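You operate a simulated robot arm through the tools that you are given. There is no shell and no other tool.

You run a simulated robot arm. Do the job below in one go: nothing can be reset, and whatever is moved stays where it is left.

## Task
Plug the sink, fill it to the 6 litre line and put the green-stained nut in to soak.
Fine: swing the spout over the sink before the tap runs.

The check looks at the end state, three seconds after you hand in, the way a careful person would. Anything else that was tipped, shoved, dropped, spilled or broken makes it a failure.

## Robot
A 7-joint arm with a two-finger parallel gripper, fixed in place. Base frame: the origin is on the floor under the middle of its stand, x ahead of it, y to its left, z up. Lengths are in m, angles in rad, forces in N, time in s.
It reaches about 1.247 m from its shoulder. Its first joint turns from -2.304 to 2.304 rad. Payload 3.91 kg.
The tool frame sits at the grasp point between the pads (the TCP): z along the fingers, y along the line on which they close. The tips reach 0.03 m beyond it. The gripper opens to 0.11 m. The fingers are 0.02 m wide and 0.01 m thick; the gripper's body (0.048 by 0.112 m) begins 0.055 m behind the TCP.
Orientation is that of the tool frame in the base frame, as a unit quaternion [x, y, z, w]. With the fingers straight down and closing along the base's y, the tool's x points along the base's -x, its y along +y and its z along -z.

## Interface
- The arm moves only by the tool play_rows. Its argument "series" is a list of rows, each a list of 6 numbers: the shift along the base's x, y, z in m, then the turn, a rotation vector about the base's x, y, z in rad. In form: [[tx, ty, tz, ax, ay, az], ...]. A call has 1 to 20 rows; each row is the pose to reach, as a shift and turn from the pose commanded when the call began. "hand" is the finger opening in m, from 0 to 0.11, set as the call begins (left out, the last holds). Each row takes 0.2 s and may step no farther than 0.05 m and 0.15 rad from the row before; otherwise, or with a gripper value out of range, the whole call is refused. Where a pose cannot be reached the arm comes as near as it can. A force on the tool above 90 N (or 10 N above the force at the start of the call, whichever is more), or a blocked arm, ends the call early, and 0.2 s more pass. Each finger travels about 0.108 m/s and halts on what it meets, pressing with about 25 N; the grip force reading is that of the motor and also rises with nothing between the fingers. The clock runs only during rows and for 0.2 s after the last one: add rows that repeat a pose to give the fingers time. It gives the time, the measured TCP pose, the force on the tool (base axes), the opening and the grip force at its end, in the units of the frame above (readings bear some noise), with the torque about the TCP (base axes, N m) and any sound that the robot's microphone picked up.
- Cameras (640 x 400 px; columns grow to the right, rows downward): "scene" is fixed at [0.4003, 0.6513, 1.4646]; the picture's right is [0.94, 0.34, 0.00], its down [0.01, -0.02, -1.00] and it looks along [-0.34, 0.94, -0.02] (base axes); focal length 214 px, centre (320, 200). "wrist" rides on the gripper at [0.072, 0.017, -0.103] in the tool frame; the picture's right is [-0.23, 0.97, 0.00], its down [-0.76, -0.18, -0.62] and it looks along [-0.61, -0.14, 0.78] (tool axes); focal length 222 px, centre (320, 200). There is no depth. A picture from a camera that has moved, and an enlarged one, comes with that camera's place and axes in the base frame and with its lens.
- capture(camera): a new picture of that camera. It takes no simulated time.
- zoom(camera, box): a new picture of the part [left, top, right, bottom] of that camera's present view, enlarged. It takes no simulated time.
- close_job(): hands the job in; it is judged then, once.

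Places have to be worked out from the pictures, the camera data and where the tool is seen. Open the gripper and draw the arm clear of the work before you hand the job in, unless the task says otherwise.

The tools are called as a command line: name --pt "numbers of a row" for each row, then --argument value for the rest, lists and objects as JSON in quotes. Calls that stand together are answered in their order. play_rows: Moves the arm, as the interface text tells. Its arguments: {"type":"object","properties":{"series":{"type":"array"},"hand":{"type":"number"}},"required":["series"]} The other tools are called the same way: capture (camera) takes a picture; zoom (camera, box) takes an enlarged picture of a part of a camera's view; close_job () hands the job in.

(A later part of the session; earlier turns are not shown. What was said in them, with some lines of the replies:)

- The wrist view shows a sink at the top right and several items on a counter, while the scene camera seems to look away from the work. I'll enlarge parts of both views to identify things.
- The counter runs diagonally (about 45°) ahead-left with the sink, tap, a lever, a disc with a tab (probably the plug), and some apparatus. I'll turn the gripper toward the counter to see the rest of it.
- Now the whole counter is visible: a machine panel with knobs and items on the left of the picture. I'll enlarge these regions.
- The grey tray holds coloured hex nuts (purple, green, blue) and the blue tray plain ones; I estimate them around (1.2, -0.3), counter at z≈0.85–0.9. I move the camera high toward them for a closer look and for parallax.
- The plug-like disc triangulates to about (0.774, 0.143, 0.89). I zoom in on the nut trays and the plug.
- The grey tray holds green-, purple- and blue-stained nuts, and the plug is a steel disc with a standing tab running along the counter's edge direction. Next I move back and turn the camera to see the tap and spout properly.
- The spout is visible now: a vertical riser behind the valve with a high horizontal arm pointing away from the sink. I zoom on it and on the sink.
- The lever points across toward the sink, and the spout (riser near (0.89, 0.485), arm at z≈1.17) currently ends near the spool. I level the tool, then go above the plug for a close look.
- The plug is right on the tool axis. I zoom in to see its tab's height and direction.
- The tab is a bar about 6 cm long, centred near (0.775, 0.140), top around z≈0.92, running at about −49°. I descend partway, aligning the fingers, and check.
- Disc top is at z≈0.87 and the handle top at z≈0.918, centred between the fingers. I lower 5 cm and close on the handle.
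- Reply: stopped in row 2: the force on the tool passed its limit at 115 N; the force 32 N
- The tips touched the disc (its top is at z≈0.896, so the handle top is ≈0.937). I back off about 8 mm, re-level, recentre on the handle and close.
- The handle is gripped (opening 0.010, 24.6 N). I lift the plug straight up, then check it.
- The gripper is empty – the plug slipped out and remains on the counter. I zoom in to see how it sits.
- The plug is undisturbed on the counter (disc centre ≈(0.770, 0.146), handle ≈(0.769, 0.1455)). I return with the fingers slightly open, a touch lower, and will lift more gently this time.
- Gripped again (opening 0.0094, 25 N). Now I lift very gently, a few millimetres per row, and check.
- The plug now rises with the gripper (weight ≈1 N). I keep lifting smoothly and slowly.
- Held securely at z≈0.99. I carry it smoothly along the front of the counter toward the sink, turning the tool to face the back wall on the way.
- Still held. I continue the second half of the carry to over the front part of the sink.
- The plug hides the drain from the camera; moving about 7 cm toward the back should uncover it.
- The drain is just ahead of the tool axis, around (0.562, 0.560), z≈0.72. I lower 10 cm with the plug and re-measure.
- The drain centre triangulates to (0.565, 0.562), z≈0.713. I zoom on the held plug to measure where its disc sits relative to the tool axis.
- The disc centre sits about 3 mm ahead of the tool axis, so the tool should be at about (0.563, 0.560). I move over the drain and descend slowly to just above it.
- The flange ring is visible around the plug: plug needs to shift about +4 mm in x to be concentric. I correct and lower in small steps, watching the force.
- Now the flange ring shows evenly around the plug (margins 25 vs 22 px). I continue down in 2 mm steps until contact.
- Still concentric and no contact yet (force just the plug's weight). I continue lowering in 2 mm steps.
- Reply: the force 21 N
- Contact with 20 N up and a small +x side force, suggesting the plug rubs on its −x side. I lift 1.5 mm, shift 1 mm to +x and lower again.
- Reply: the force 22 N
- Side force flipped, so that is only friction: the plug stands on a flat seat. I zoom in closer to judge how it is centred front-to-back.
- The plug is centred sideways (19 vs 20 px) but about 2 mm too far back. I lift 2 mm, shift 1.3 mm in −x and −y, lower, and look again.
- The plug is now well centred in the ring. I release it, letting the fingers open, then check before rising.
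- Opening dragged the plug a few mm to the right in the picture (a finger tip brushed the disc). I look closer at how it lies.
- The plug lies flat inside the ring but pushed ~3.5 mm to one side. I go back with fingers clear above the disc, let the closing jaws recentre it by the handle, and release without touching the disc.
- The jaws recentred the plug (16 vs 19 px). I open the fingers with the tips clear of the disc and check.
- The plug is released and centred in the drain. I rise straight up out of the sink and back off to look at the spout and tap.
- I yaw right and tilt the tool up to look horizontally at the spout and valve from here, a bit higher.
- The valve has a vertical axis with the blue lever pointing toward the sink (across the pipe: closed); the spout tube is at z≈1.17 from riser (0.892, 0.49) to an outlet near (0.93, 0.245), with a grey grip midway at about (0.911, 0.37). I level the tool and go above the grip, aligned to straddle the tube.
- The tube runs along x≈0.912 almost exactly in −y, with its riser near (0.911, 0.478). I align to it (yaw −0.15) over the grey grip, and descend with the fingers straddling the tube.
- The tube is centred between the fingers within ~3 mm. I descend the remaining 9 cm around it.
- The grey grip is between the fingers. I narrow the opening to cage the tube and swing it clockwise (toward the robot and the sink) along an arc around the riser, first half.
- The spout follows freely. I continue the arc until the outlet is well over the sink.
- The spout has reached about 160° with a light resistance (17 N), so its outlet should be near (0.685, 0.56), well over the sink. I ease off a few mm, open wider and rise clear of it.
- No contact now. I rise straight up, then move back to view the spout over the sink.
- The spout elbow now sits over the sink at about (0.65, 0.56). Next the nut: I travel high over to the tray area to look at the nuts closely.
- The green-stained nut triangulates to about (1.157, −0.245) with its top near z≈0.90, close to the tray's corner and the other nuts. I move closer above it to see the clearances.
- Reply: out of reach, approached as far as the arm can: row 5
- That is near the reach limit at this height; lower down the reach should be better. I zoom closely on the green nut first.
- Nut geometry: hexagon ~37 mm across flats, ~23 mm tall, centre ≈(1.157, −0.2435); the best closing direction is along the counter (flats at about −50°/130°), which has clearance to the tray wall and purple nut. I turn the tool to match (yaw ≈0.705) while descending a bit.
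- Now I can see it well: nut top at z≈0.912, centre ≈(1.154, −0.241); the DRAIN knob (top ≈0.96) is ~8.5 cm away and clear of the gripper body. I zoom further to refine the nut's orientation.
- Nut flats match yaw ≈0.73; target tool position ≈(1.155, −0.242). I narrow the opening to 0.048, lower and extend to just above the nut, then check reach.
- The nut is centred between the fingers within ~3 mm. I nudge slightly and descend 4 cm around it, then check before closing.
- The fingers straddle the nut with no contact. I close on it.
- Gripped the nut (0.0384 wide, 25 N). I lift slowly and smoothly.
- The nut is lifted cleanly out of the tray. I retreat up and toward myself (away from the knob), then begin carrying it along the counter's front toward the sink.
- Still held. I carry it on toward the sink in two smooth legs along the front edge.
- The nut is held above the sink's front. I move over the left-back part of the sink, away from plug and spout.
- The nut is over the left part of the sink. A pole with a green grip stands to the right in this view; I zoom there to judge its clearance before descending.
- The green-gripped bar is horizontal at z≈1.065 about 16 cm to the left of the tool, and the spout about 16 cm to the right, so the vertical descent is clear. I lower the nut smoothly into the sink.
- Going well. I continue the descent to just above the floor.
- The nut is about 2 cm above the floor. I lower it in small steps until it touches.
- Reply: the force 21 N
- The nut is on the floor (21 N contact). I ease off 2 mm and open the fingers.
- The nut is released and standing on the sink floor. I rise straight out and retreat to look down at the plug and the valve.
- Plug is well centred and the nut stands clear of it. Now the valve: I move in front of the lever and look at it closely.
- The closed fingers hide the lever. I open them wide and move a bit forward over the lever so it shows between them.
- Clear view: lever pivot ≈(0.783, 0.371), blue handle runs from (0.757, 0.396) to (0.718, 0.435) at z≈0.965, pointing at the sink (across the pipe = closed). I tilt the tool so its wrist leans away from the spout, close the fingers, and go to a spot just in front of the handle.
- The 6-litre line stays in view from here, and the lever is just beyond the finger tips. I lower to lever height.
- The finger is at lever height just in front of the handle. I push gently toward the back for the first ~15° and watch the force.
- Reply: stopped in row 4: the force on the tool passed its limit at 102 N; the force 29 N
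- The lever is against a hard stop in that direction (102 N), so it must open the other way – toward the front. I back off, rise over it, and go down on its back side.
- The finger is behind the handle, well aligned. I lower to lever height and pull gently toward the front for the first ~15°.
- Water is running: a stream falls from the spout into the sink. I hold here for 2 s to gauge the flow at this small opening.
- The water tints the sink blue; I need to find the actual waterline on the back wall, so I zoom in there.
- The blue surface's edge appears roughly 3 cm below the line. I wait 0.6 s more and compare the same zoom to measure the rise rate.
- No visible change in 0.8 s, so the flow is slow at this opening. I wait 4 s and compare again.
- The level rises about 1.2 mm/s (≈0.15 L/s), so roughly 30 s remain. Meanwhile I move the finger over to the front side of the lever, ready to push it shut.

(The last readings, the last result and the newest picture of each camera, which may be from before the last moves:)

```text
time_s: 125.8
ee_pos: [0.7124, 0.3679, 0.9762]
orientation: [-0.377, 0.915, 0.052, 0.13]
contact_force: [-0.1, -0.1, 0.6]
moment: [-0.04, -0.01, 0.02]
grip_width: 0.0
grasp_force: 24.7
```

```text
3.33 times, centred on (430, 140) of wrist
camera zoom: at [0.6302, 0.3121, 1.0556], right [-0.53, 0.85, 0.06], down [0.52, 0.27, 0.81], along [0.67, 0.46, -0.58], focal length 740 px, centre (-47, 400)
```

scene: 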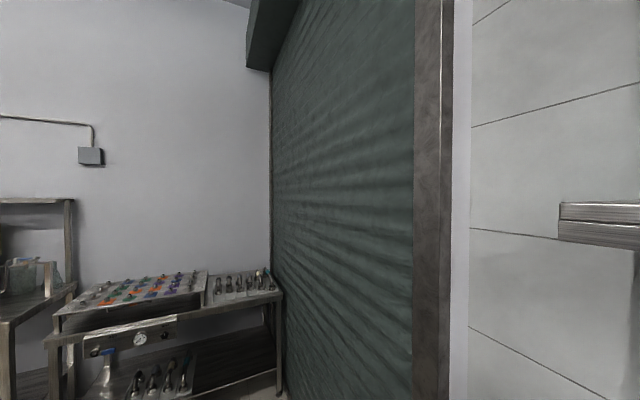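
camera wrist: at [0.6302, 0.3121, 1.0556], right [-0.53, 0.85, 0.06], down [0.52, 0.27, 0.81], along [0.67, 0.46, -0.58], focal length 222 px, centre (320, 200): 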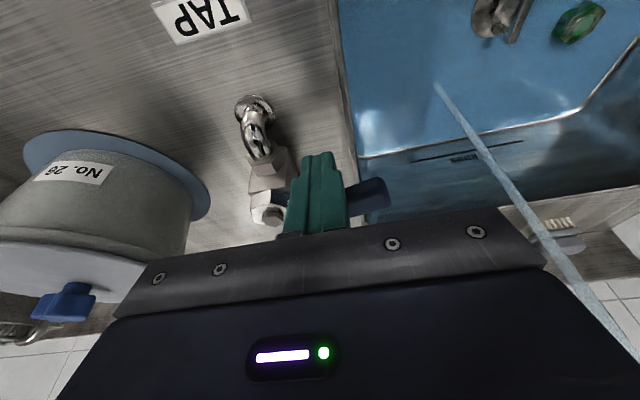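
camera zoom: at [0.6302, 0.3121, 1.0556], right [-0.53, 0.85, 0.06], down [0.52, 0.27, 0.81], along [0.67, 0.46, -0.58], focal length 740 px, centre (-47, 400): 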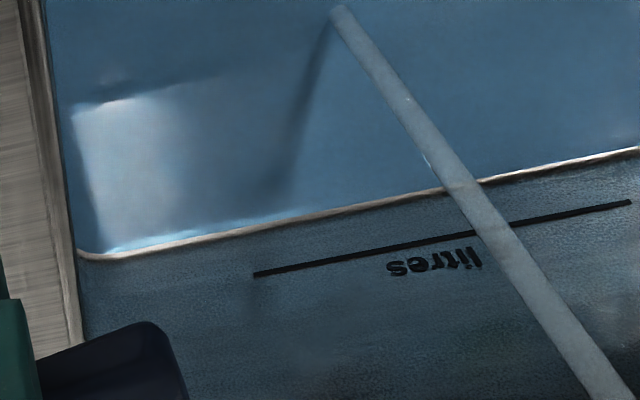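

Good view of the line and water edge (gap ≈51 px ≈ 4 cm). I keep waiting, checking every few seconds.

play_rows --pt "0 0 0 0 0 0" --pt "0 0 0 0 0 0" --pt "0 0 0 0 0 0" --pt "0 0 0 0 0 0" --pt "0 0 0 0 0 0" --pt "0 0 0 0 0 0" --pt "0 0 0 0 0 0" --pt "0 0 0 0 0 0" --pt "0 0 0 0 0 0" --pt "0 0 0 0 0 0" --pt "0 0 0 0 0 0" --pt "0 0 0 0 0 0" --pt "0 0 0 0 0 0" --pt "0 0 0 0 0 0" --pt "0 0 0 0 0 0" --pt "0 0 0 0 0 0" --pt "0 0 0 0 0 0" --pt "0 0 0 0 0 0" --pt "0 0 0 0 0 0" --pt "0 0 0 0 0 0"

zoom --camera "wrist" --box '[360, 80, 500, 200]'

play_rows --pt "0 0 0 0 0 0" --pt "0 0 0 0 0 0" --pt "0 0 0 0 0 0" --pt "0 0 0 0 0 0" --pt "0 0 0 0 0 0" --pt "0 0 0 0 0 0" --pt "0 0 0 0 0 0" --pt "0 0 0 0 0 0" --pt "0 0 0 0 0 0" --pt "0 0 0 0 0 0" --pt "0 0 0 0 0 0" --pt "0 0 0 0 0 0" --pt "0 0 0 0 0 0" --pt "0 0 0 0 0 0" --pt "0 0 0 0 0 0" --pt "0 0 0 0 0 0" --pt "0 0 0 0 0 0" --pt "0 0 0 0 0 0" --pt "0 0 0 0 0 0" --pt "0 0 0 0 0 0"

zoom --camera "wrist" --box '[360, 80, 500, 200]'

```text
time_s: 130.0
ee_pos: [0.7133, 0.3678, 0.9761]
orientation: [-0.377, 0.916, 0.051, 0.13]
contact_force: [0.0, 0.0, 0.1]
moment: [0.01, -0.01, 0.0]
grip_width: 0.0001
grasp_force: 25.4
```

```text
3.33 times, centred on (430, 140) of wrist
camera zoom: at [0.6305, 0.312, 1.0556], right [-0.53, 0.85, 0.06], down [0.52, 0.27, 0.81], along [0.67, 0.46, -0.58], focal length 740 px, centre (-47, 400)
```

zoom: 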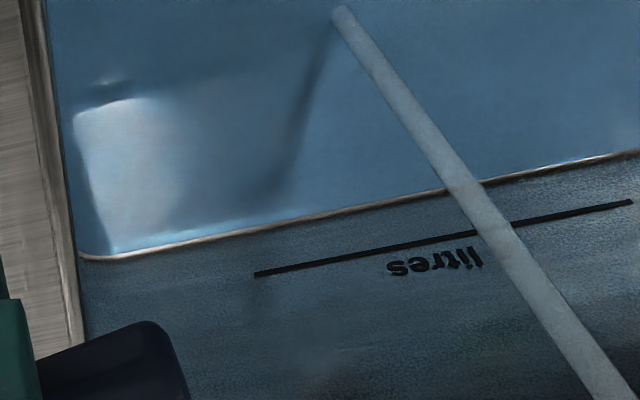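

```text
time_s: 134.2
ee_pos: [0.7143, 0.3684, 0.9765]
orientation: [-0.376, 0.916, 0.051, 0.13]
contact_force: [-0.1, -0.3, 0.7]
moment: [0.04, 0.01, -0.04]
grip_width: 0.0
grasp_force: 25.3
```

```text
3.33 times, centred on (430, 140) of wrist
camera zoom: at [0.6305, 0.312, 1.0556], right [-0.53, 0.85, 0.06], down [0.52, 0.27, 0.81], along [0.67, 0.46, -0.58], focal length 740 px, centre (-47, 400)
```

zoom: 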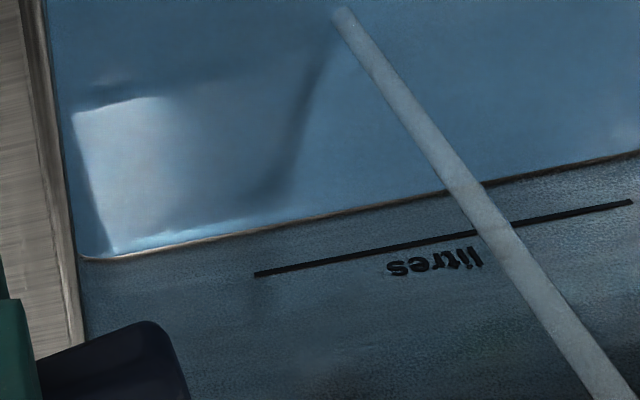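

The rise is slow (~0.7 mm/s); about 42 px (3.3 cm) remain. I wait several more intervals, checking along the way.

play_rows --pt "0 0 0 0 0 0" --pt "0 0 0 0 0 0" --pt "0 0 0 0 0 0" --pt "0 0 0 0 0 0" --pt "0 0 0 0 0 0" --pt "0 0 0 0 0 0" --pt "0 0 0 0 0 0" --pt "0 0 0 0 0 0" --pt "0 0 0 0 0 0" --pt "0 0 0 0 0 0" --pt "0 0 0 0 0 0" --pt "0 0 0 0 0 0" --pt "0 0 0 0 0 0" --pt "0 0 0 0 0 0" --pt "0 0 0 0 0 0" --pt "0 0 0 0 0 0" --pt "0 0 0 0 0 0" --pt "0 0 0 0 0 0" --pt "0 0 0 0 0 0" --pt "0 0 0 0 0 0"

play_rows --pt "0 0 0 0 0 0" --pt "0 0 0 0 0 0" --pt "0 0 0 0 0 0" --pt "0 0 0 0 0 0" --pt "0 0 0 0 0 0" --pt "0 0 0 0 0 0" --pt "0 0 0 0 0 0" --pt "0 0 0 0 0 0" --pt "0 0 0 0 0 0" --pt "0 0 0 0 0 0" --pt "0 0 0 0 0 0" --pt "0 0 0 0 0 0" --pt "0 0 0 0 0 0" --pt "0 0 0 0 0 0" --pt "0 0 0 0 0 0" --pt "0 0 0 0 0 0" --pt "0 0 0 0 0 0" --pt "0 0 0 0 0 0" --pt "0 0 0 0 0 0" --pt "0 0 0 0 0 0"

zoom --camera "wrist" --box '[360, 80, 500, 200]'

capture --camera "wrist"

```text
time_s: 138.4
ee_pos: [0.7132, 0.3676, 0.975]
orientation: [-0.377, 0.916, 0.052, 0.13]
contact_force: [0.0, -0.2, 0.5]
moment: [-0.03, -0.01, -0.01]
grip_width: 0.0
grasp_force: 25.1
```

```text
time_s: 142.6
ee_pos: [0.7146, 0.3687, 0.9753]
orientation: [-0.377, 0.916, 0.052, 0.13]
contact_force: [0.5, -0.4, -0.3]
moment: [0.03, -0.01, 0.0]
grip_width: 0.0
grasp_force: 24.9
```

```text
3.33 times, centred on (430, 140) of wrist
camera zoom: at [0.6305, 0.312, 1.0556], right [-0.53, 0.85, 0.06], down [0.52, 0.27, 0.81], along [0.67, 0.46, -0.58], focal length 740 px, centre (-47, 400)
```

zoom: 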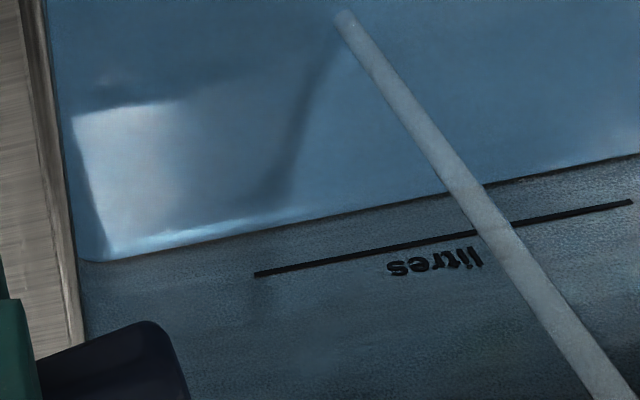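

```text
taken
camera wrist: at [0.6305, 0.312, 1.0556], right [-0.53, 0.85, 0.06], down [0.52, 0.27, 0.81], along [0.67, 0.46, -0.58], focal length 222 px, centre (320, 200)
```

wrist: 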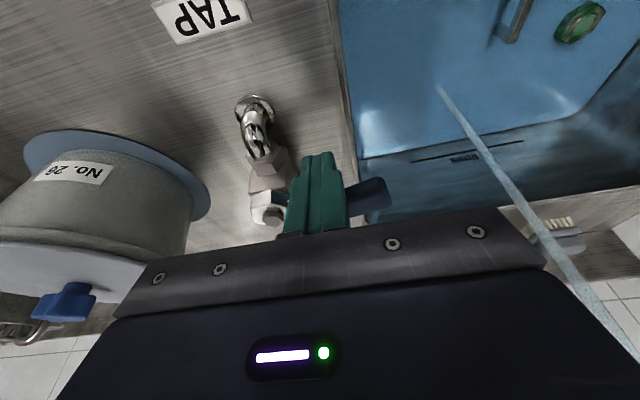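

The rise is slower than estimated; I zoom tighter to measure the remaining gap precisely and decide whether to open further.

zoom --camera "wrist" --box '[395, 130, 445, 170]'

play_rows --pt "0 0 0 0 0 0" --pt "0 0 0 0 0 0" --pt "0 0 0 0 0 0" --pt "0 0 0 0 0 0" --pt "0 0 0 0 0 0" --pt "0 0 0 0 0 0" --pt "0 0 0 0 0 0" --pt "0 0 0 0 0 0" --pt "0 0 0 0 0 0" --pt "0 0 0 0 0 0" --pt "0 0 0 0 0 0" --pt "0 0 0 0 0 0" --pt "0 0 0 0 0 0" --pt "0 0 0 0 0 0" --pt "0 0 0 0 0 0" --pt "0 0 0 0 0 0" --pt "0 0 0 0 0 0" --pt "0 0 0 0 0 0" --pt "0 0 0 0 0 0" --pt "0 0 0 0 0 0"

zoom --camera "wrist" --box '[395, 130, 445, 170]'

```text
10.00 times, centred on (420, 150) of wrist
camera zoom: at [0.6305, 0.312, 1.0556], right [-0.53, 0.85, 0.06], down [0.52, 0.27, 0.81], along [0.67, 0.46, -0.58], focal length 2221 px, centre (-680, 700)
```

zoom: 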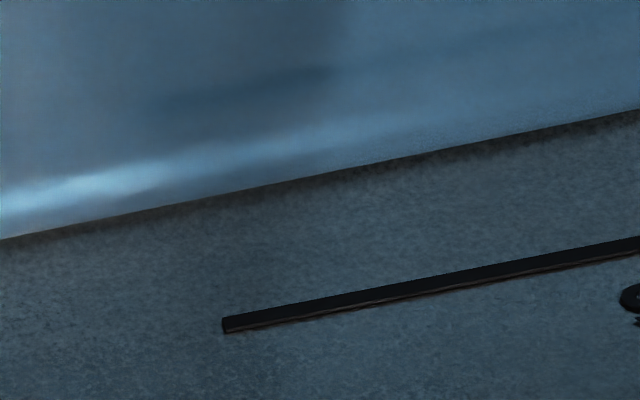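

```text
time_s: 146.8
ee_pos: [0.7134, 0.3671, 0.9751]
orientation: [-0.376, 0.916, 0.052, 0.131]
contact_force: [0.6, -0.8, 0.2]
moment: [-0.02, 0.0, 0.03]
grip_width: 0.0001
grasp_force: 25.0
```

```text
10.00 times, centred on (420, 150) of wrist
camera zoom: at [0.6305, 0.312, 1.0556], right [-0.53, 0.85, 0.06], down [0.52, 0.27, 0.81], along [0.67, 0.46, -0.58], focal length 2221 px, centre (-680, 700)
```

zoom: 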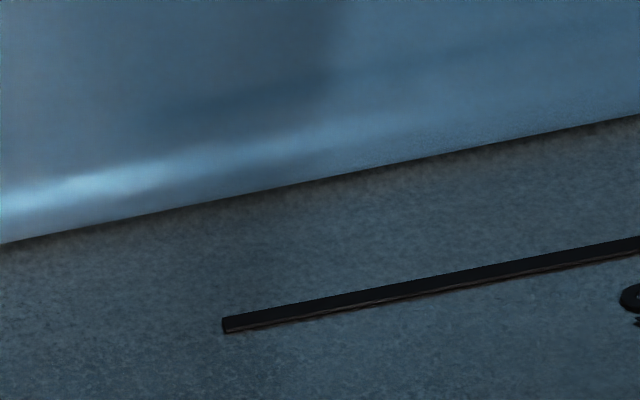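

At this opening the level rises only ~0.3 mm/s with ~33 mm to go (≈110 s). I go back behind the lever, open it further to about 45°, and return to the front side ready to close.

play_rows --pt "-0.004 -0.004 0.03 0 0 0" --pt "-0.004 -0.004 0.07 0 0 0" --pt "0 0.01 0.09 0 0 0" --pt "0.02 0.035 0.09 0 0 0" --pt "0.039 0.0578 0.09 0 0 0" --pt "0.039 0.0578 0.05 0 0 0" --pt "0.039 0.0578 0.012 0 0 0" --pt "0.039 0.0578 0.004 0 0 0" --pt "0.031 0.0498 0.004 0 0 0" --pt "0.0253 0.044 0.004 0 0 0" --pt "0.0197 0.0385 0.004 0 0 0" --pt "0.0155 0.0315 0.004 0 0 0" --pt "0.0118 0.0246 0.004 0 0 0" --pt "0.018 0.031 0.004 0 0 0" --pt "0.018 0.031 0.04 0 0 0" --pt "0.018 0.031 0.085 0 0 0" --pt "0.0 0.01 0.09 0 0 0" --pt "-0.0054 -0.025 0.09 0 0 0" --pt "-0.0054 -0.0321 0.055 0 0 0" --pt "-0.0054 -0.0321 0.02 0 0 0"

capture --camera "wrist"

zoom --camera "wrist" --box '[340, 100, 500, 220]'

```text
time_s: 151.0
ee_pos: [0.7074, 0.3364, 0.9969]
orientation: [-0.377, 0.916, 0.052, 0.131]
contact_force: [0.0, -0.2, 0.7]
moment: [0.01, -0.04, 0.02]
grip_width: 0.0002
grasp_force: 25.7
```

```text
taken
camera wrist: at [0.6246, 0.2802, 1.076], right [-0.53, 0.85, 0.06], down [0.52, 0.27, 0.81], along [0.67, 0.46, -0.58], focal length 222 px, centre (320, 200)
```

wrist: 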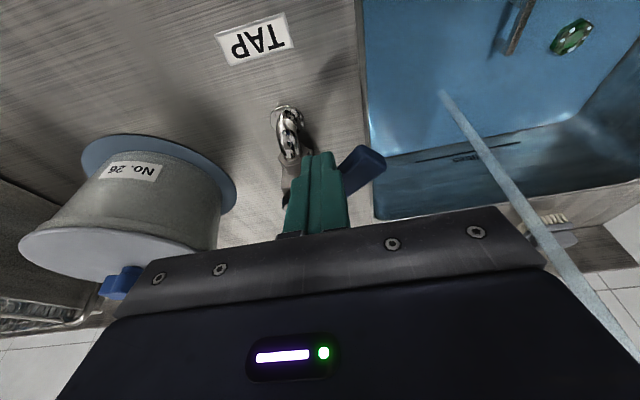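

```text
3.33 times, centred on (420, 160) of wrist
camera zoom: at [0.6246, 0.2802, 1.076], right [-0.53, 0.85, 0.06], down [0.52, 0.27, 0.81], along [0.67, 0.46, -0.58], focal length 740 px, centre (-13, 333)
```

zoom: 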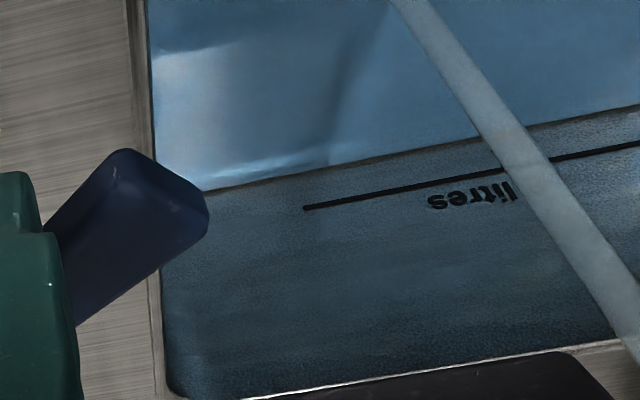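

The lever is now around 40° open and the stream thicker. I measure the gap and its rate with tight zooms 2 s apart.

zoom --camera "wrist" --box '[410, 138, 460, 178]'

play_rows --pt "0 0 0 0 0 0" --pt "0 0 0 0 0 0" --pt "0 0 0 0 0 0" --pt "0 0 0 0 0 0" --pt "0 0 0 0 0 0" --pt "0 0 0 0 0 0" --pt "0 0 0 0 0 0" --pt "0 0 0 0 0 0" --pt "0 0 0 0 0 0"

zoom --camera "wrist" --box '[410, 138, 460, 178]'

```text
10.00 times, centred on (435, 158) of wrist
camera zoom: at [0.6246, 0.2802, 1.076], right [-0.53, 0.85, 0.06], down [0.52, 0.27, 0.81], along [0.67, 0.46, -0.58], focal length 2221 px, centre (-830, 620)
```

zoom: 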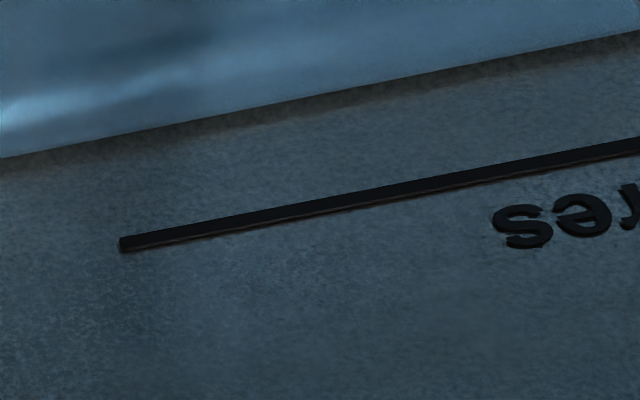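

```text
time_s: 153.0
ee_pos: [0.7072, 0.336, 0.9954]
orientation: [-0.377, 0.916, 0.052, 0.13]
contact_force: [-0.6, -0.4, 0.4]
moment: [0.02, 0.0, 0.03]
grip_width: 0.0
grasp_force: 24.7
```

```text
10.00 times, centred on (435, 158) of wrist
camera zoom: at [0.625, 0.2803, 1.0759], right [-0.53, 0.85, 0.06], down [0.52, 0.27, 0.81], along [0.67, 0.46, -0.58], focal length 2221 px, centre (-830, 620)
```

zoom: 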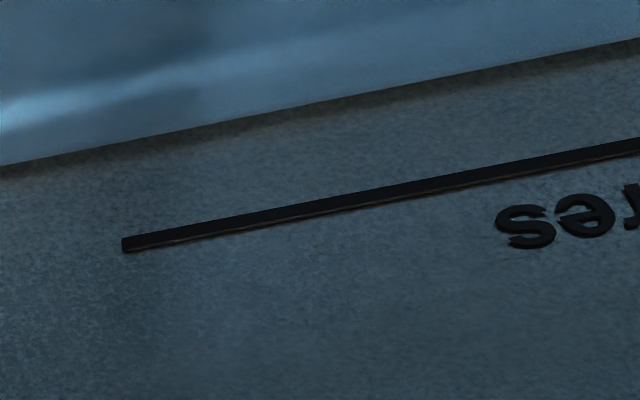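

Rate ≈3.5 px/s with ≈104 px left → about 30 s. I wait ~21 s in five calls and then re-measure.

play_rows --pt "0 0 0 0 0 0" --pt "0 0 0 0 0 0" --pt "0 0 0 0 0 0" --pt "0 0 0 0 0 0" --pt "0 0 0 0 0 0" --pt "0 0 0 0 0 0" --pt "0 0 0 0 0 0" --pt "0 0 0 0 0 0" --pt "0 0 0 0 0 0" --pt "0 0 0 0 0 0" --pt "0 0 0 0 0 0" --pt "0 0 0 0 0 0" --pt "0 0 0 0 0 0" --pt "0 0 0 0 0 0" --pt "0 0 0 0 0 0" --pt "0 0 0 0 0 0" --pt "0 0 0 0 0 0" --pt "0 0 0 0 0 0" --pt "0 0 0 0 0 0" --pt "0 0 0 0 0 0"

play_rows --pt "0 0 0 0 0 0" --pt "0 0 0 0 0 0" --pt "0 0 0 0 0 0" --pt "0 0 0 0 0 0" --pt "0 0 0 0 0 0" --pt "0 0 0 0 0 0" --pt "0 0 0 0 0 0" --pt "0 0 0 0 0 0" --pt "0 0 0 0 0 0" --pt "0 0 0 0 0 0" --pt "0 0 0 0 0 0" --pt "0 0 0 0 0 0" --pt "0 0 0 0 0 0" --pt "0 0 0 0 0 0" --pt "0 0 0 0 0 0" --pt "0 0 0 0 0 0" --pt "0 0 0 0 0 0" --pt "0 0 0 0 0 0" --pt "0 0 0 0 0 0" --pt "0 0 0 0 0 0"

play_rows --pt "0 0 0 0 0 0" --pt "0 0 0 0 0 0" --pt "0 0 0 0 0 0" --pt "0 0 0 0 0 0" --pt "0 0 0 0 0 0" --pt "0 0 0 0 0 0" --pt "0 0 0 0 0 0" --pt "0 0 0 0 0 0" --pt "0 0 0 0 0 0" --pt "0 0 0 0 0 0" --pt "0 0 0 0 0 0" --pt "0 0 0 0 0 0" --pt "0 0 0 0 0 0" --pt "0 0 0 0 0 0" --pt "0 0 0 0 0 0" --pt "0 0 0 0 0 0" --pt "0 0 0 0 0 0" --pt "0 0 0 0 0 0" --pt "0 0 0 0 0 0" --pt "0 0 0 0 0 0"

zoom --camera "wrist" --box '[410, 138, 460, 178]'

capture --camera "wrist"

```text
time_s: 157.2
ee_pos: [0.7075, 0.3364, 0.9969]
orientation: [-0.378, 0.915, 0.052, 0.129]
contact_force: [0.2, 0.1, -1.3]
moment: [0.0, -0.03, -0.02]
grip_width: 0.0
grasp_force: 25.8
```

```text
time_s: 161.4
ee_pos: [0.7073, 0.337, 0.9957]
orientation: [-0.377, 0.916, 0.051, 0.131]
contact_force: [-0.3, -0.4, 0.2]
moment: [0.0, 0.02, 0.01]
grip_width: 0.0
grasp_force: 25.0
```

```text
time_s: 165.6
ee_pos: [0.7085, 0.3363, 0.9962]
orientation: [-0.377, 0.915, 0.051, 0.13]
contact_force: [0.3, -0.7, 0.3]
moment: [-0.03, 0.02, 0.04]
grip_width: 0.0002
grasp_force: 24.7
```

```text
10.00 times, centred on (435, 158) of wrist
camera zoom: at [0.625, 0.2803, 1.0759], right [-0.53, 0.85, 0.06], down [0.52, 0.27, 0.81], along [0.67, 0.46, -0.58], focal length 2221 px, centre (-830, 620)
```

zoom: 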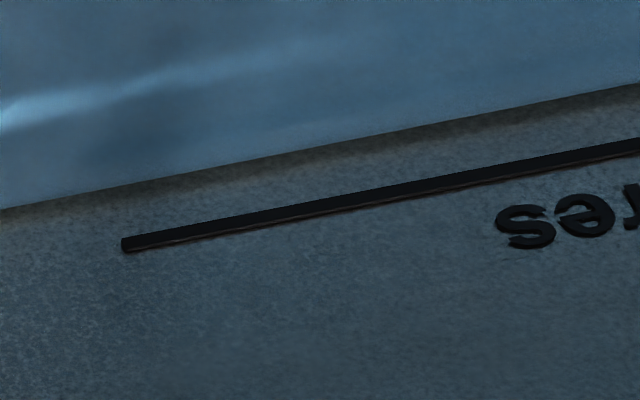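

```text
taken
camera wrist: at [0.625, 0.2803, 1.0759], right [-0.53, 0.85, 0.06], down [0.52, 0.27, 0.81], along [0.67, 0.46, -0.58], focal length 222 px, centre (320, 200)
```

wrist: 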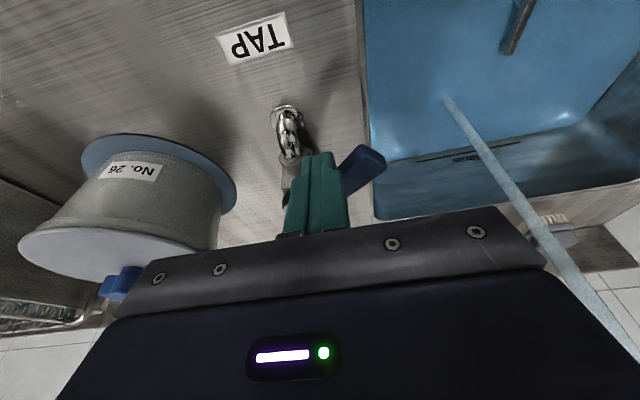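

Gap ≈58 px with 3.65 px/s → ~16 s left. I wait 8.4 s, lowering to lever height meanwhile, then re-measure.

play_rows --pt "0 0 0 0 0 0" --pt "0 0 0 0 0 0" --pt "0 0 0 0 0 0" --pt "0 0 0 0 0 0" --pt "0 0 0 0 0 0" --pt "0 0 0 0 0 0" --pt "0 0 0 0 0 0" --pt "0 0 0 0 0 0" --pt "0 0 0 0 0 0" --pt "0 0 0 0 0 0" --pt "0 0 0 0 0 0" --pt "0 0 0 0 0 0" --pt "0 0 0 0 0 0" --pt "0 0 0 0 0 0" --pt "0 0 0 0 0 0" --pt "0 0 0 0 0 0" --pt "0 0 0 0 0 0" --pt "0 0 0 0 0 0" --pt "0 0 0 0 0 0" --pt "0 0 0 0 0 0"

play_rows --pt "0 0 -0.009 0 0 0" --pt "0 0 -0.018 0 0 0" --pt "0 0 -0.018 0 0 0" --pt "0 0 -0.018 0 0 0" --pt "0 0 -0.018 0 0 0" --pt "0 0 -0.018 0 0 0" --pt "0 0 -0.018 0 0 0" --pt "0 0 -0.018 0 0 0" --pt "0 0 -0.018 0 0 0" --pt "0 0 -0.018 0 0 0" --pt "0 0 -0.018 0 0 0" --pt "0 0 -0.018 0 0 0" --pt "0 0 -0.018 0 0 0" --pt "0 0 -0.018 0 0 0" --pt "0 0 -0.018 0 0 0" --pt "0 0 -0.018 0 0 0"

capture --camera "wrist"

zoom --camera "wrist" --box '[410, 145, 460, 185]'

```text
time_s: 169.8
ee_pos: [0.7069, 0.3366, 0.9957]
orientation: [-0.377, 0.915, 0.052, 0.13]
contact_force: [0.3, 0.5, -0.4]
moment: [0.01, -0.01, 0.02]
grip_width: 0.0002
grasp_force: 24.9
```

```text
time_s: 173.2
ee_pos: [0.7082, 0.3367, 0.9788]
orientation: [-0.378, 0.915, 0.052, 0.13]
contact_force: [0.7, -0.1, 1.4]
moment: [0.02, -0.01, 0.0]
grip_width: 0.0001
grasp_force: 24.9
```

```text
taken
camera wrist: at [0.6248, 0.2807, 1.0582], right [-0.53, 0.85, 0.06], down [0.52, 0.27, 0.81], along [0.67, 0.46, -0.58], focal length 222 px, centre (320, 200)
```

wrist: 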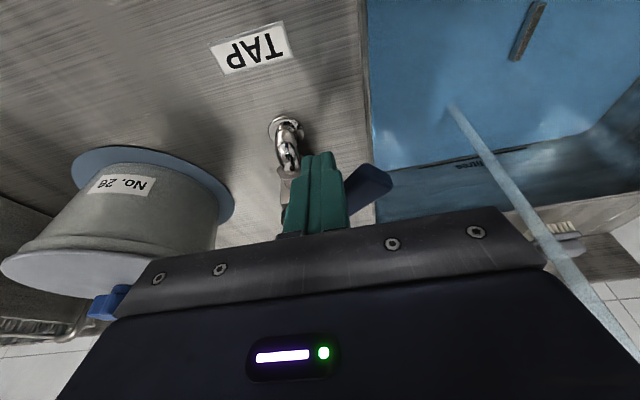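

```text
10.00 times, centred on (435, 165) of wrist
camera zoom: at [0.6248, 0.2807, 1.0582], right [-0.53, 0.85, 0.06], down [0.52, 0.27, 0.81], along [0.67, 0.46, -0.58], focal length 2221 px, centre (-830, 550)
```

zoom: 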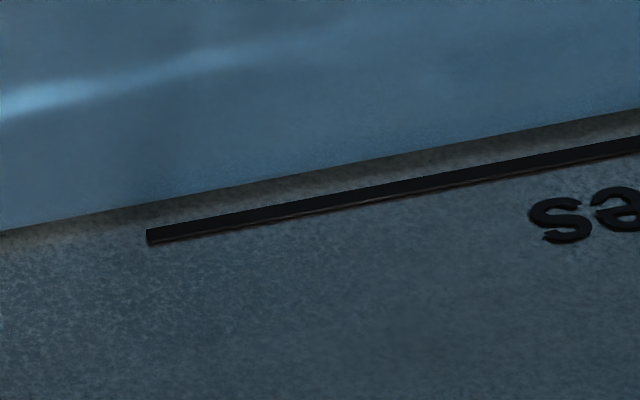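

Gap ≈32 px to the line's centre → ~9 s. I wait 5.8 s and measure again.

play_rows --pt "0 0 0 0 0 0" --pt "0 0 0 0 0 0" --pt "0 0 0 0 0 0" --pt "0 0 0 0 0 0" --pt "0 0 0 0 0 0" --pt "0 0 0 0 0 0" --pt "0 0 0 0 0 0" --pt "0 0 0 0 0 0" --pt "0 0 0 0 0 0" --pt "0 0 0 0 0 0" --pt "0 0 0 0 0 0" --pt "0 0 0 0 0 0" --pt "0 0 0 0 0 0" --pt "0 0 0 0 0 0" --pt "0 0 0 0 0 0" --pt "0 0 0 0 0 0" --pt "0 0 0 0 0 0" --pt "0 0 0 0 0 0" --pt "0 0 0 0 0 0" --pt "0 0 0 0 0 0"

play_rows --pt "0 0 0 0 0 0" --pt "0 0 0 0 0 0" --pt "0 0 0 0 0 0" --pt "0 0 0 0 0 0" --pt "0 0 0 0 0 0" --pt "0 0 0 0 0 0" --pt "0 0 0 0 0 0"

zoom --camera "wrist" --box '[410, 145, 460, 185]'

```text
time_s: 177.4
ee_pos: [0.7077, 0.3366, 0.9784]
orientation: [-0.377, 0.916, 0.051, 0.13]
contact_force: [0.0, 0.4, 0.9]
moment: [-0.01, 0.02, -0.01]
grip_width: 0.0001
grasp_force: 25.0
```

```text
time_s: 179.0
ee_pos: [0.7075, 0.3362, 0.9779]
orientation: [-0.377, 0.915, 0.052, 0.131]
contact_force: [-0.8, 0.8, -0.6]
moment: [0.0, -0.01, 0.01]
grip_width: 0.0
grasp_force: 25.4
```

```text
10.00 times, centred on (435, 165) of wrist
camera zoom: at [0.6248, 0.2807, 1.0582], right [-0.53, 0.85, 0.06], down [0.52, 0.27, 0.81], along [0.67, 0.46, -0.58], focal length 2221 px, centre (-830, 550)
```

zoom: 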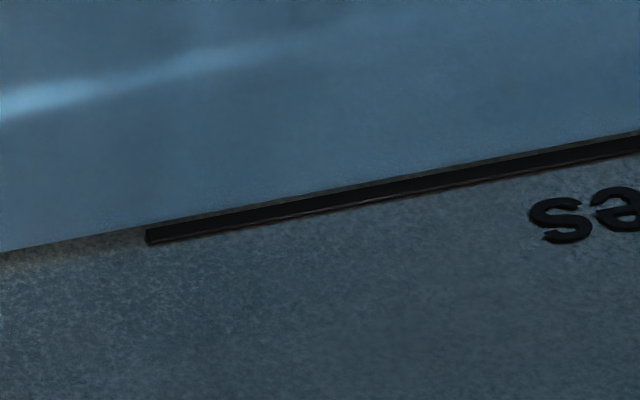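

Gap ≈12 px to the centre of the line. In one call I wait 2.2 s more and then sweep the lever shut (it also takes ~1 s, adding about 3 px).

play_rows --pt "0 0 0 0 0 0" --pt "0 0 0 0 0 0" --pt "0 0 0 0 0 0" --pt "0 0 0 0 0 0" --pt "0 0 0 0 0 0" --pt "0 0 0 0 0 0" --pt "0 0 0 0 0 0" --pt "0 0 0 0 0 0" --pt "0 0 0 0 0 0" --pt "0 0 0 0 0 0" --pt "0 0 0 0 0 0" --pt "0.005 0.01 0 0 0 0" --pt "0.003 0.02 0 0 0 0" --pt "0.0024 0.0304 0 0 0 0" --pt "0.003 0.04 0 0 0 0" --pt "0.0042 0.0494 0 0 0 0" --pt "0.007 0.058 0 0 0 0" --pt "0.0104 0.0665 0 0 0 0" --pt "0.0104 0.0665 0 0 0 0"

capture --camera "wrist"

zoom --camera "wrist" --box '[380, 110, 540, 210]'

```text
time_s: 183.0
ee_pos: [0.7156, 0.3993, 0.9765]
orientation: [-0.376, 0.916, 0.051, 0.127]
contact_force: [-32.0, -45.4, -5.3]
moment: [-1.35, 0.17, -0.23]
grip_width: 0.0001
grasp_force: 24.4
```

```text
taken
camera wrist: at [0.6339, 0.3437, 1.0571], right [-0.53, 0.85, 0.06], down [0.52, 0.27, 0.81], along [0.67, 0.46, -0.59], focal length 222 px, centre (320, 200)
```

wrist: 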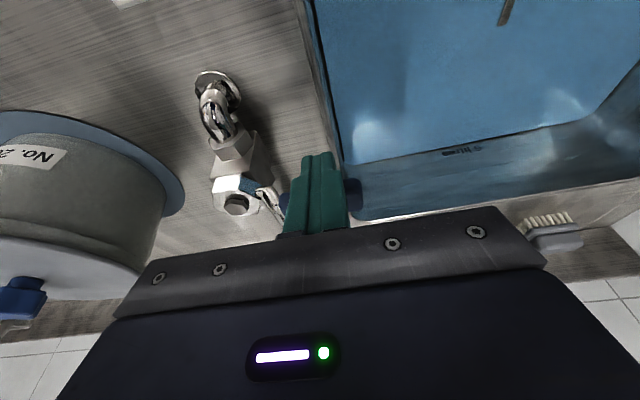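

```text
4.00 times, centred on (460, 160) of wrist
camera zoom: at [0.6339, 0.3437, 1.0571], right [-0.53, 0.85, 0.06], down [0.52, 0.27, 0.81], along [0.67, 0.46, -0.59], focal length 888 px, centre (-240, 360)
```

zoom: 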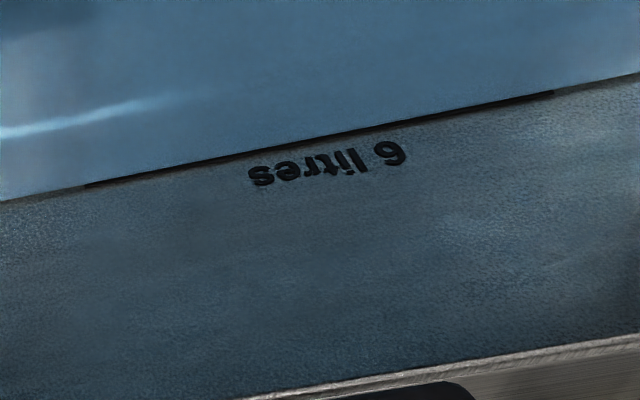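

The stream has stopped and the lever is against its closed stop (55 N). I check the level against the line closely.

zoom --camera "wrist" --box '[395, 135, 445, 175]'

zoom --camera "wrist" --box '[490, 120, 540, 160]'

```text
10.00 times, centred on (420, 155) of wrist
camera zoom: at [0.6339, 0.3437, 1.0571], right [-0.53, 0.85, 0.06], down [0.52, 0.27, 0.81], along [0.67, 0.46, -0.59], focal length 2221 px, centre (-680, 650)
```

zoom: 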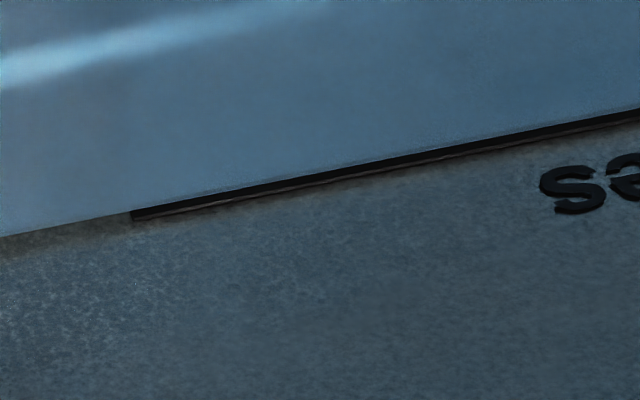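

```text
10.00 times, centred on (515, 140) of wrist
camera zoom: at [0.6339, 0.3437, 1.0571], right [-0.53, 0.85, 0.06], down [0.52, 0.27, 0.81], along [0.67, 0.46, -0.59], focal length 2221 px, centre (-1630, 800)
```

zoom: 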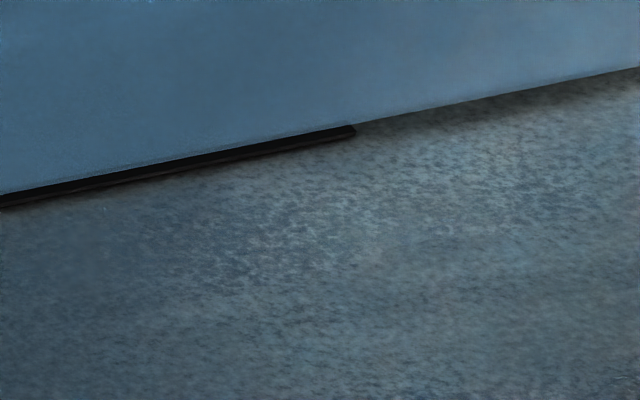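

The water edge lies right within the thickness of the 6-litre line. I back the finger off the lever, rise, and check that the tap stays shut.

play_rows --pt "-0.006 -0.006 0 0 0 0" --pt "-0.014 -0.014 0 0 0 0" --pt "-0.016 -0.016 0.03 0 0 0" --pt "-0.02 -0.02 0.07 0 0 0" --pt "-0.025 -0.025 0.11 0 0 0"

capture --camera "wrist"

```text
time_s: 184.2
ee_pos: [0.694, 0.3778, 1.0866]
orientation: [-0.376, 0.916, 0.051, 0.129]
contact_force: [0.7, -0.1, 0.3]
moment: [-0.02, 0.01, -0.04]
grip_width: 0.0001
grasp_force: 25.3
```

```text
taken
camera wrist: at [0.6113, 0.3222, 1.1673], right [-0.53, 0.85, 0.06], down [0.52, 0.27, 0.81], along [0.67, 0.46, -0.58], focal length 222 px, centre (320, 200)
```

wrist: 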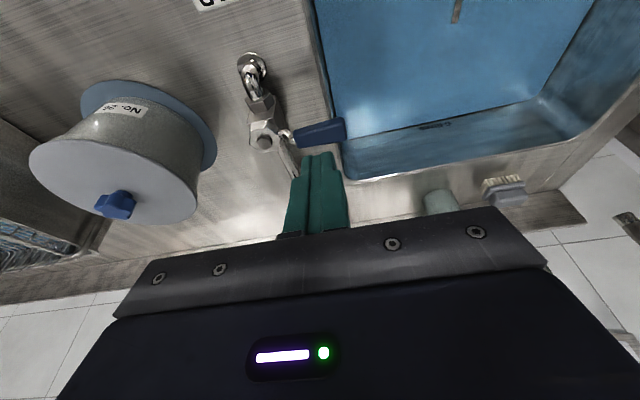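

No stream, lever closed. I open the gripper, level the tool and withdraw high and back, then look over the whole work.

play_rows --pt "-0.02 -0.02 0.04 -0.07 0.07 0" --pt "-0.04 -0.035 0.08 -0.14 0.14 0" --pt "-0.07 -0.05 0.12 -0.19 0.19 0" --pt "-0.1 -0.065 0.16 -0.19 0.19 0" --pt "-0.13 -0.08 0.2 -0.19 0.19 0" --pt "-0.16 -0.09 0.24 -0.19 0.19 0" --pt "-0.19 -0.1 0.28 -0.19 0.19 0" --pt "-0.21 -0.11 0.3 -0.19 0.19 0" --hand 0.1

capture --camera "wrist"

zoom --camera "wrist" --box '[280, 20, 440, 180]'

```text
refused: row 3 steps farther than a row can; nothing moved
```

```text
taken
camera wrist: at [0.6113, 0.3222, 1.1673], right [-0.53, 0.85, 0.06], down [0.52, 0.27, 0.81], along [0.67, 0.46, -0.58], focal length 222 px, centre (320, 200)
```

wrist: 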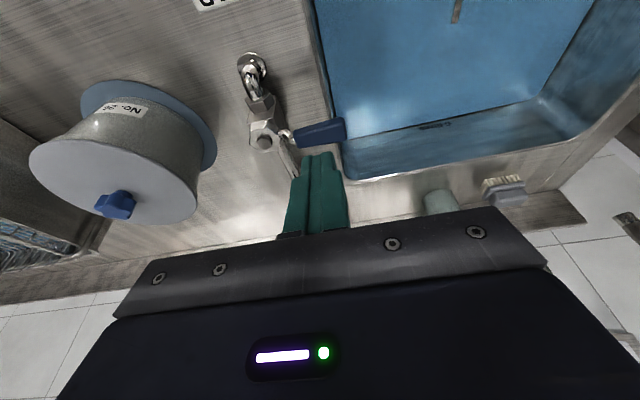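

```text
2.50 times, centred on (360, 100) of wrist
camera zoom: at [0.6113, 0.3222, 1.1673], right [-0.53, 0.85, 0.06], down [0.52, 0.27, 0.81], along [0.67, 0.46, -0.58], focal length 555 px, centre (220, 450)
```

zoom: 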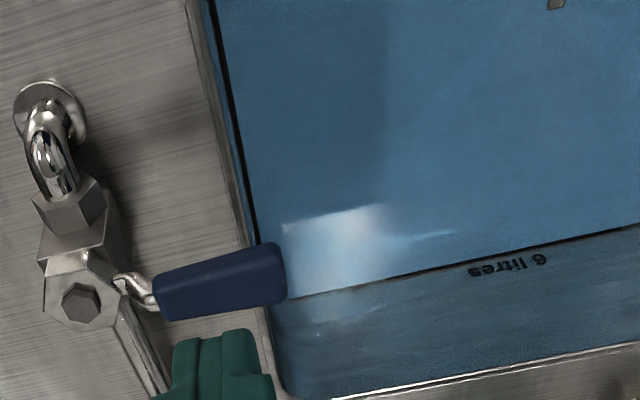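

The call was refused only for step size (nothing moved); the lever is fully back across and shut. I repeat the withdrawal with smaller steps.

play_rows --pt "-0.015 -0.015 0.03 -0.06 0.06 0" --pt "-0.03 -0.025 0.06 -0.12 0.12 0" --pt "-0.05 -0.035 0.09 -0.17 0.17 0" --pt "-0.07 -0.045 0.12 -0.19 0.19 0" --pt "-0.09 -0.055 0.15 -0.19 0.19 0" --pt "-0.11 -0.065 0.18 -0.19 0.19 0" --pt "-0.13 -0.075 0.21 -0.19 0.19 0" --pt "-0.15 -0.085 0.24 -0.19 0.19 0" --pt "-0.17 -0.09 0.27 -0.19 0.19 0" --pt "-0.19 -0.09 0.3 -0.19 0.19 0" --hand 0.1

capture --camera "wrist"

zoom --camera "wrist" --box '[280, 20, 440, 180]'

```text
time_s: 186.4
ee_pos: [0.5036, 0.2878, 1.3871]
orientation: [-0.381, 0.925, 0.001, 0.005]
contact_force: [0.8, 0.4, -0.6]
moment: [-0.01, 0.03, -0.03]
grip_width: 0.1001
grasp_force: 0.0
```

```text
taken
camera wrist: at [0.438, 0.2491, 1.49], right [-0.52, 0.85, 0.0], down [0.66, 0.41, 0.63], along [0.54, 0.33, -0.78], focal length 222 px, centre (320, 200)
```

wrist: 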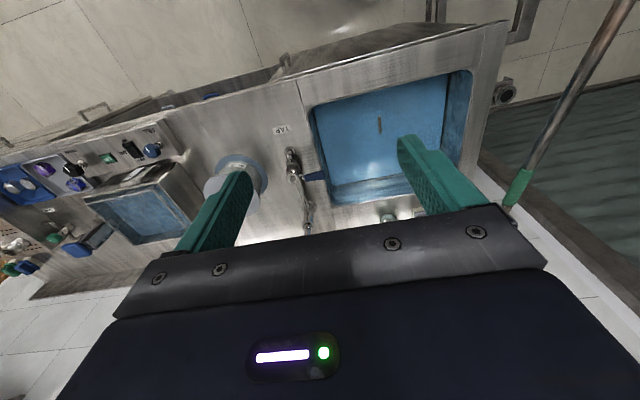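

```text
2.50 times, centred on (360, 100) of wrist
camera zoom: at [0.438, 0.2491, 1.49], right [-0.52, 0.85, 0.0], down [0.66, 0.41, 0.63], along [0.54, 0.33, -0.78], focal length 555 px, centre (220, 450)
```

zoom: 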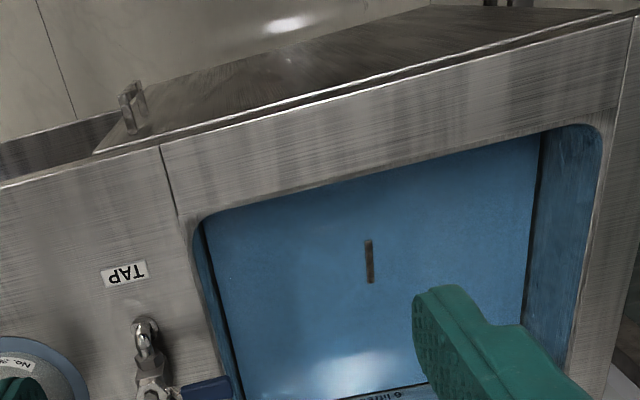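

Everything looks calm; the water hides the nut and only the plug's handle stands out. I check the level at the line now and again after several seconds for leaks.

zoom --camera "wrist" --box '[330, 150, 420, 210]'

play_rows --pt "0 0 0 0 0 0" --pt "0 0 0 0 0 0" --pt "0 0 0 0 0 0" --pt "0 0 0 0 0 0" --pt "0 0 0 0 0 0" --pt "0 0 0 0 0 0" --pt "0 0 0 0 0 0" --pt "0 0 0 0 0 0" --pt "0 0 0 0 0 0" --pt "0 0 0 0 0 0" --pt "0 0 0 0 0 0" --pt "0 0 0 0 0 0" --pt "0 0 0 0 0 0" --pt "0 0 0 0 0 0" --pt "0 0 0 0 0 0" --pt "0 0 0 0 0 0" --pt "0 0 0 0 0 0" --pt "0 0 0 0 0 0" --pt "0 0 0 0 0 0" --pt "0 0 0 0 0 0"

zoom --camera "wrist" --box '[330, 150, 420, 210]'

```text
6.67 times, centred on (375, 180) of wrist
camera zoom: at [0.438, 0.2491, 1.49], right [-0.52, 0.85, 0.0], down [0.66, 0.41, 0.63], along [0.54, 0.33, -0.78], focal length 1481 px, centre (-47, 333)
```

zoom: 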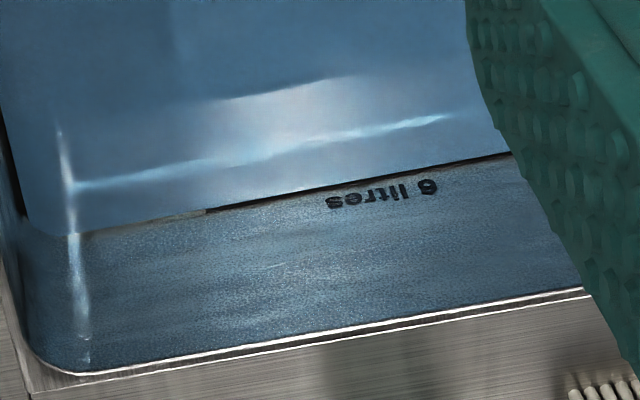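

```text
time_s: 190.6
ee_pos: [0.5028, 0.2872, 1.387]
orientation: [-0.381, 0.924, 0.0, 0.007]
contact_force: [0.2, 0.5, -0.4]
moment: [-0.03, 0.01, 0.02]
grip_width: 0.1001
grasp_force: 0.0
```

```text
6.67 times, centred on (375, 180) of wrist
camera zoom: at [0.4375, 0.249, 1.4903], right [-0.52, 0.85, 0.0], down [0.66, 0.41, 0.63], along [0.54, 0.33, -0.77], focal length 1481 px, centre (-47, 333)
```

zoom: 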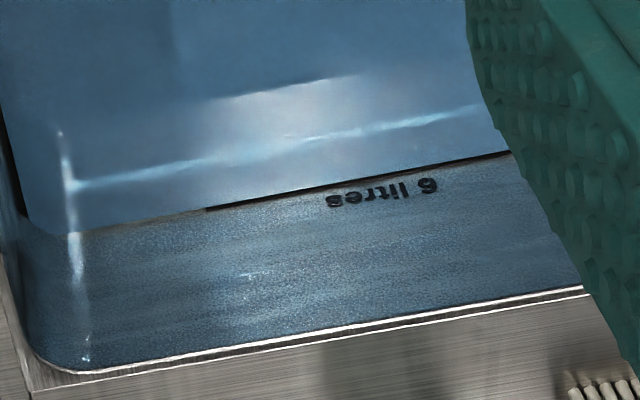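

The level holds steady on the 6-litre line, the tap is off, the spout is over the sink, and the nut is soaking. The arm is open-handed and clear, so I hand the job in.

close_job

```text
The job is handed in.
```

I plugged the sink, filled it to the 6 litre line and put the green-stained nut in to soak. I've handed the job in.

- **Plug:** it is centred in the drain. The water level held steady for about four seconds after I shut the tap, with no sign of a leak.
- **Spout and tap:** I swung the spout over the sink before opening the tap. The lever is now back against its closed stop and no water is running.
- **Water level:** the surface lies within the thickness of the 6 litre line.
- **Nut:** it stands on the sink floor to the left of the plug. I placed it before filling. The camera can't see through the water, so I last saw it before the water covered it.

Two things didn't go smoothly:

- **Plug slip:** the plug slipped out of the gripper on the first lift. It stayed where it was on the counter.
- **Lever stop:** I first pushed the tap lever the wrong way and hit its stop at about 100 N. It then opened and closed normally.

I saw nothing else knocked over, spilled or moved. The arm is raised clear of the work with its gripper open.
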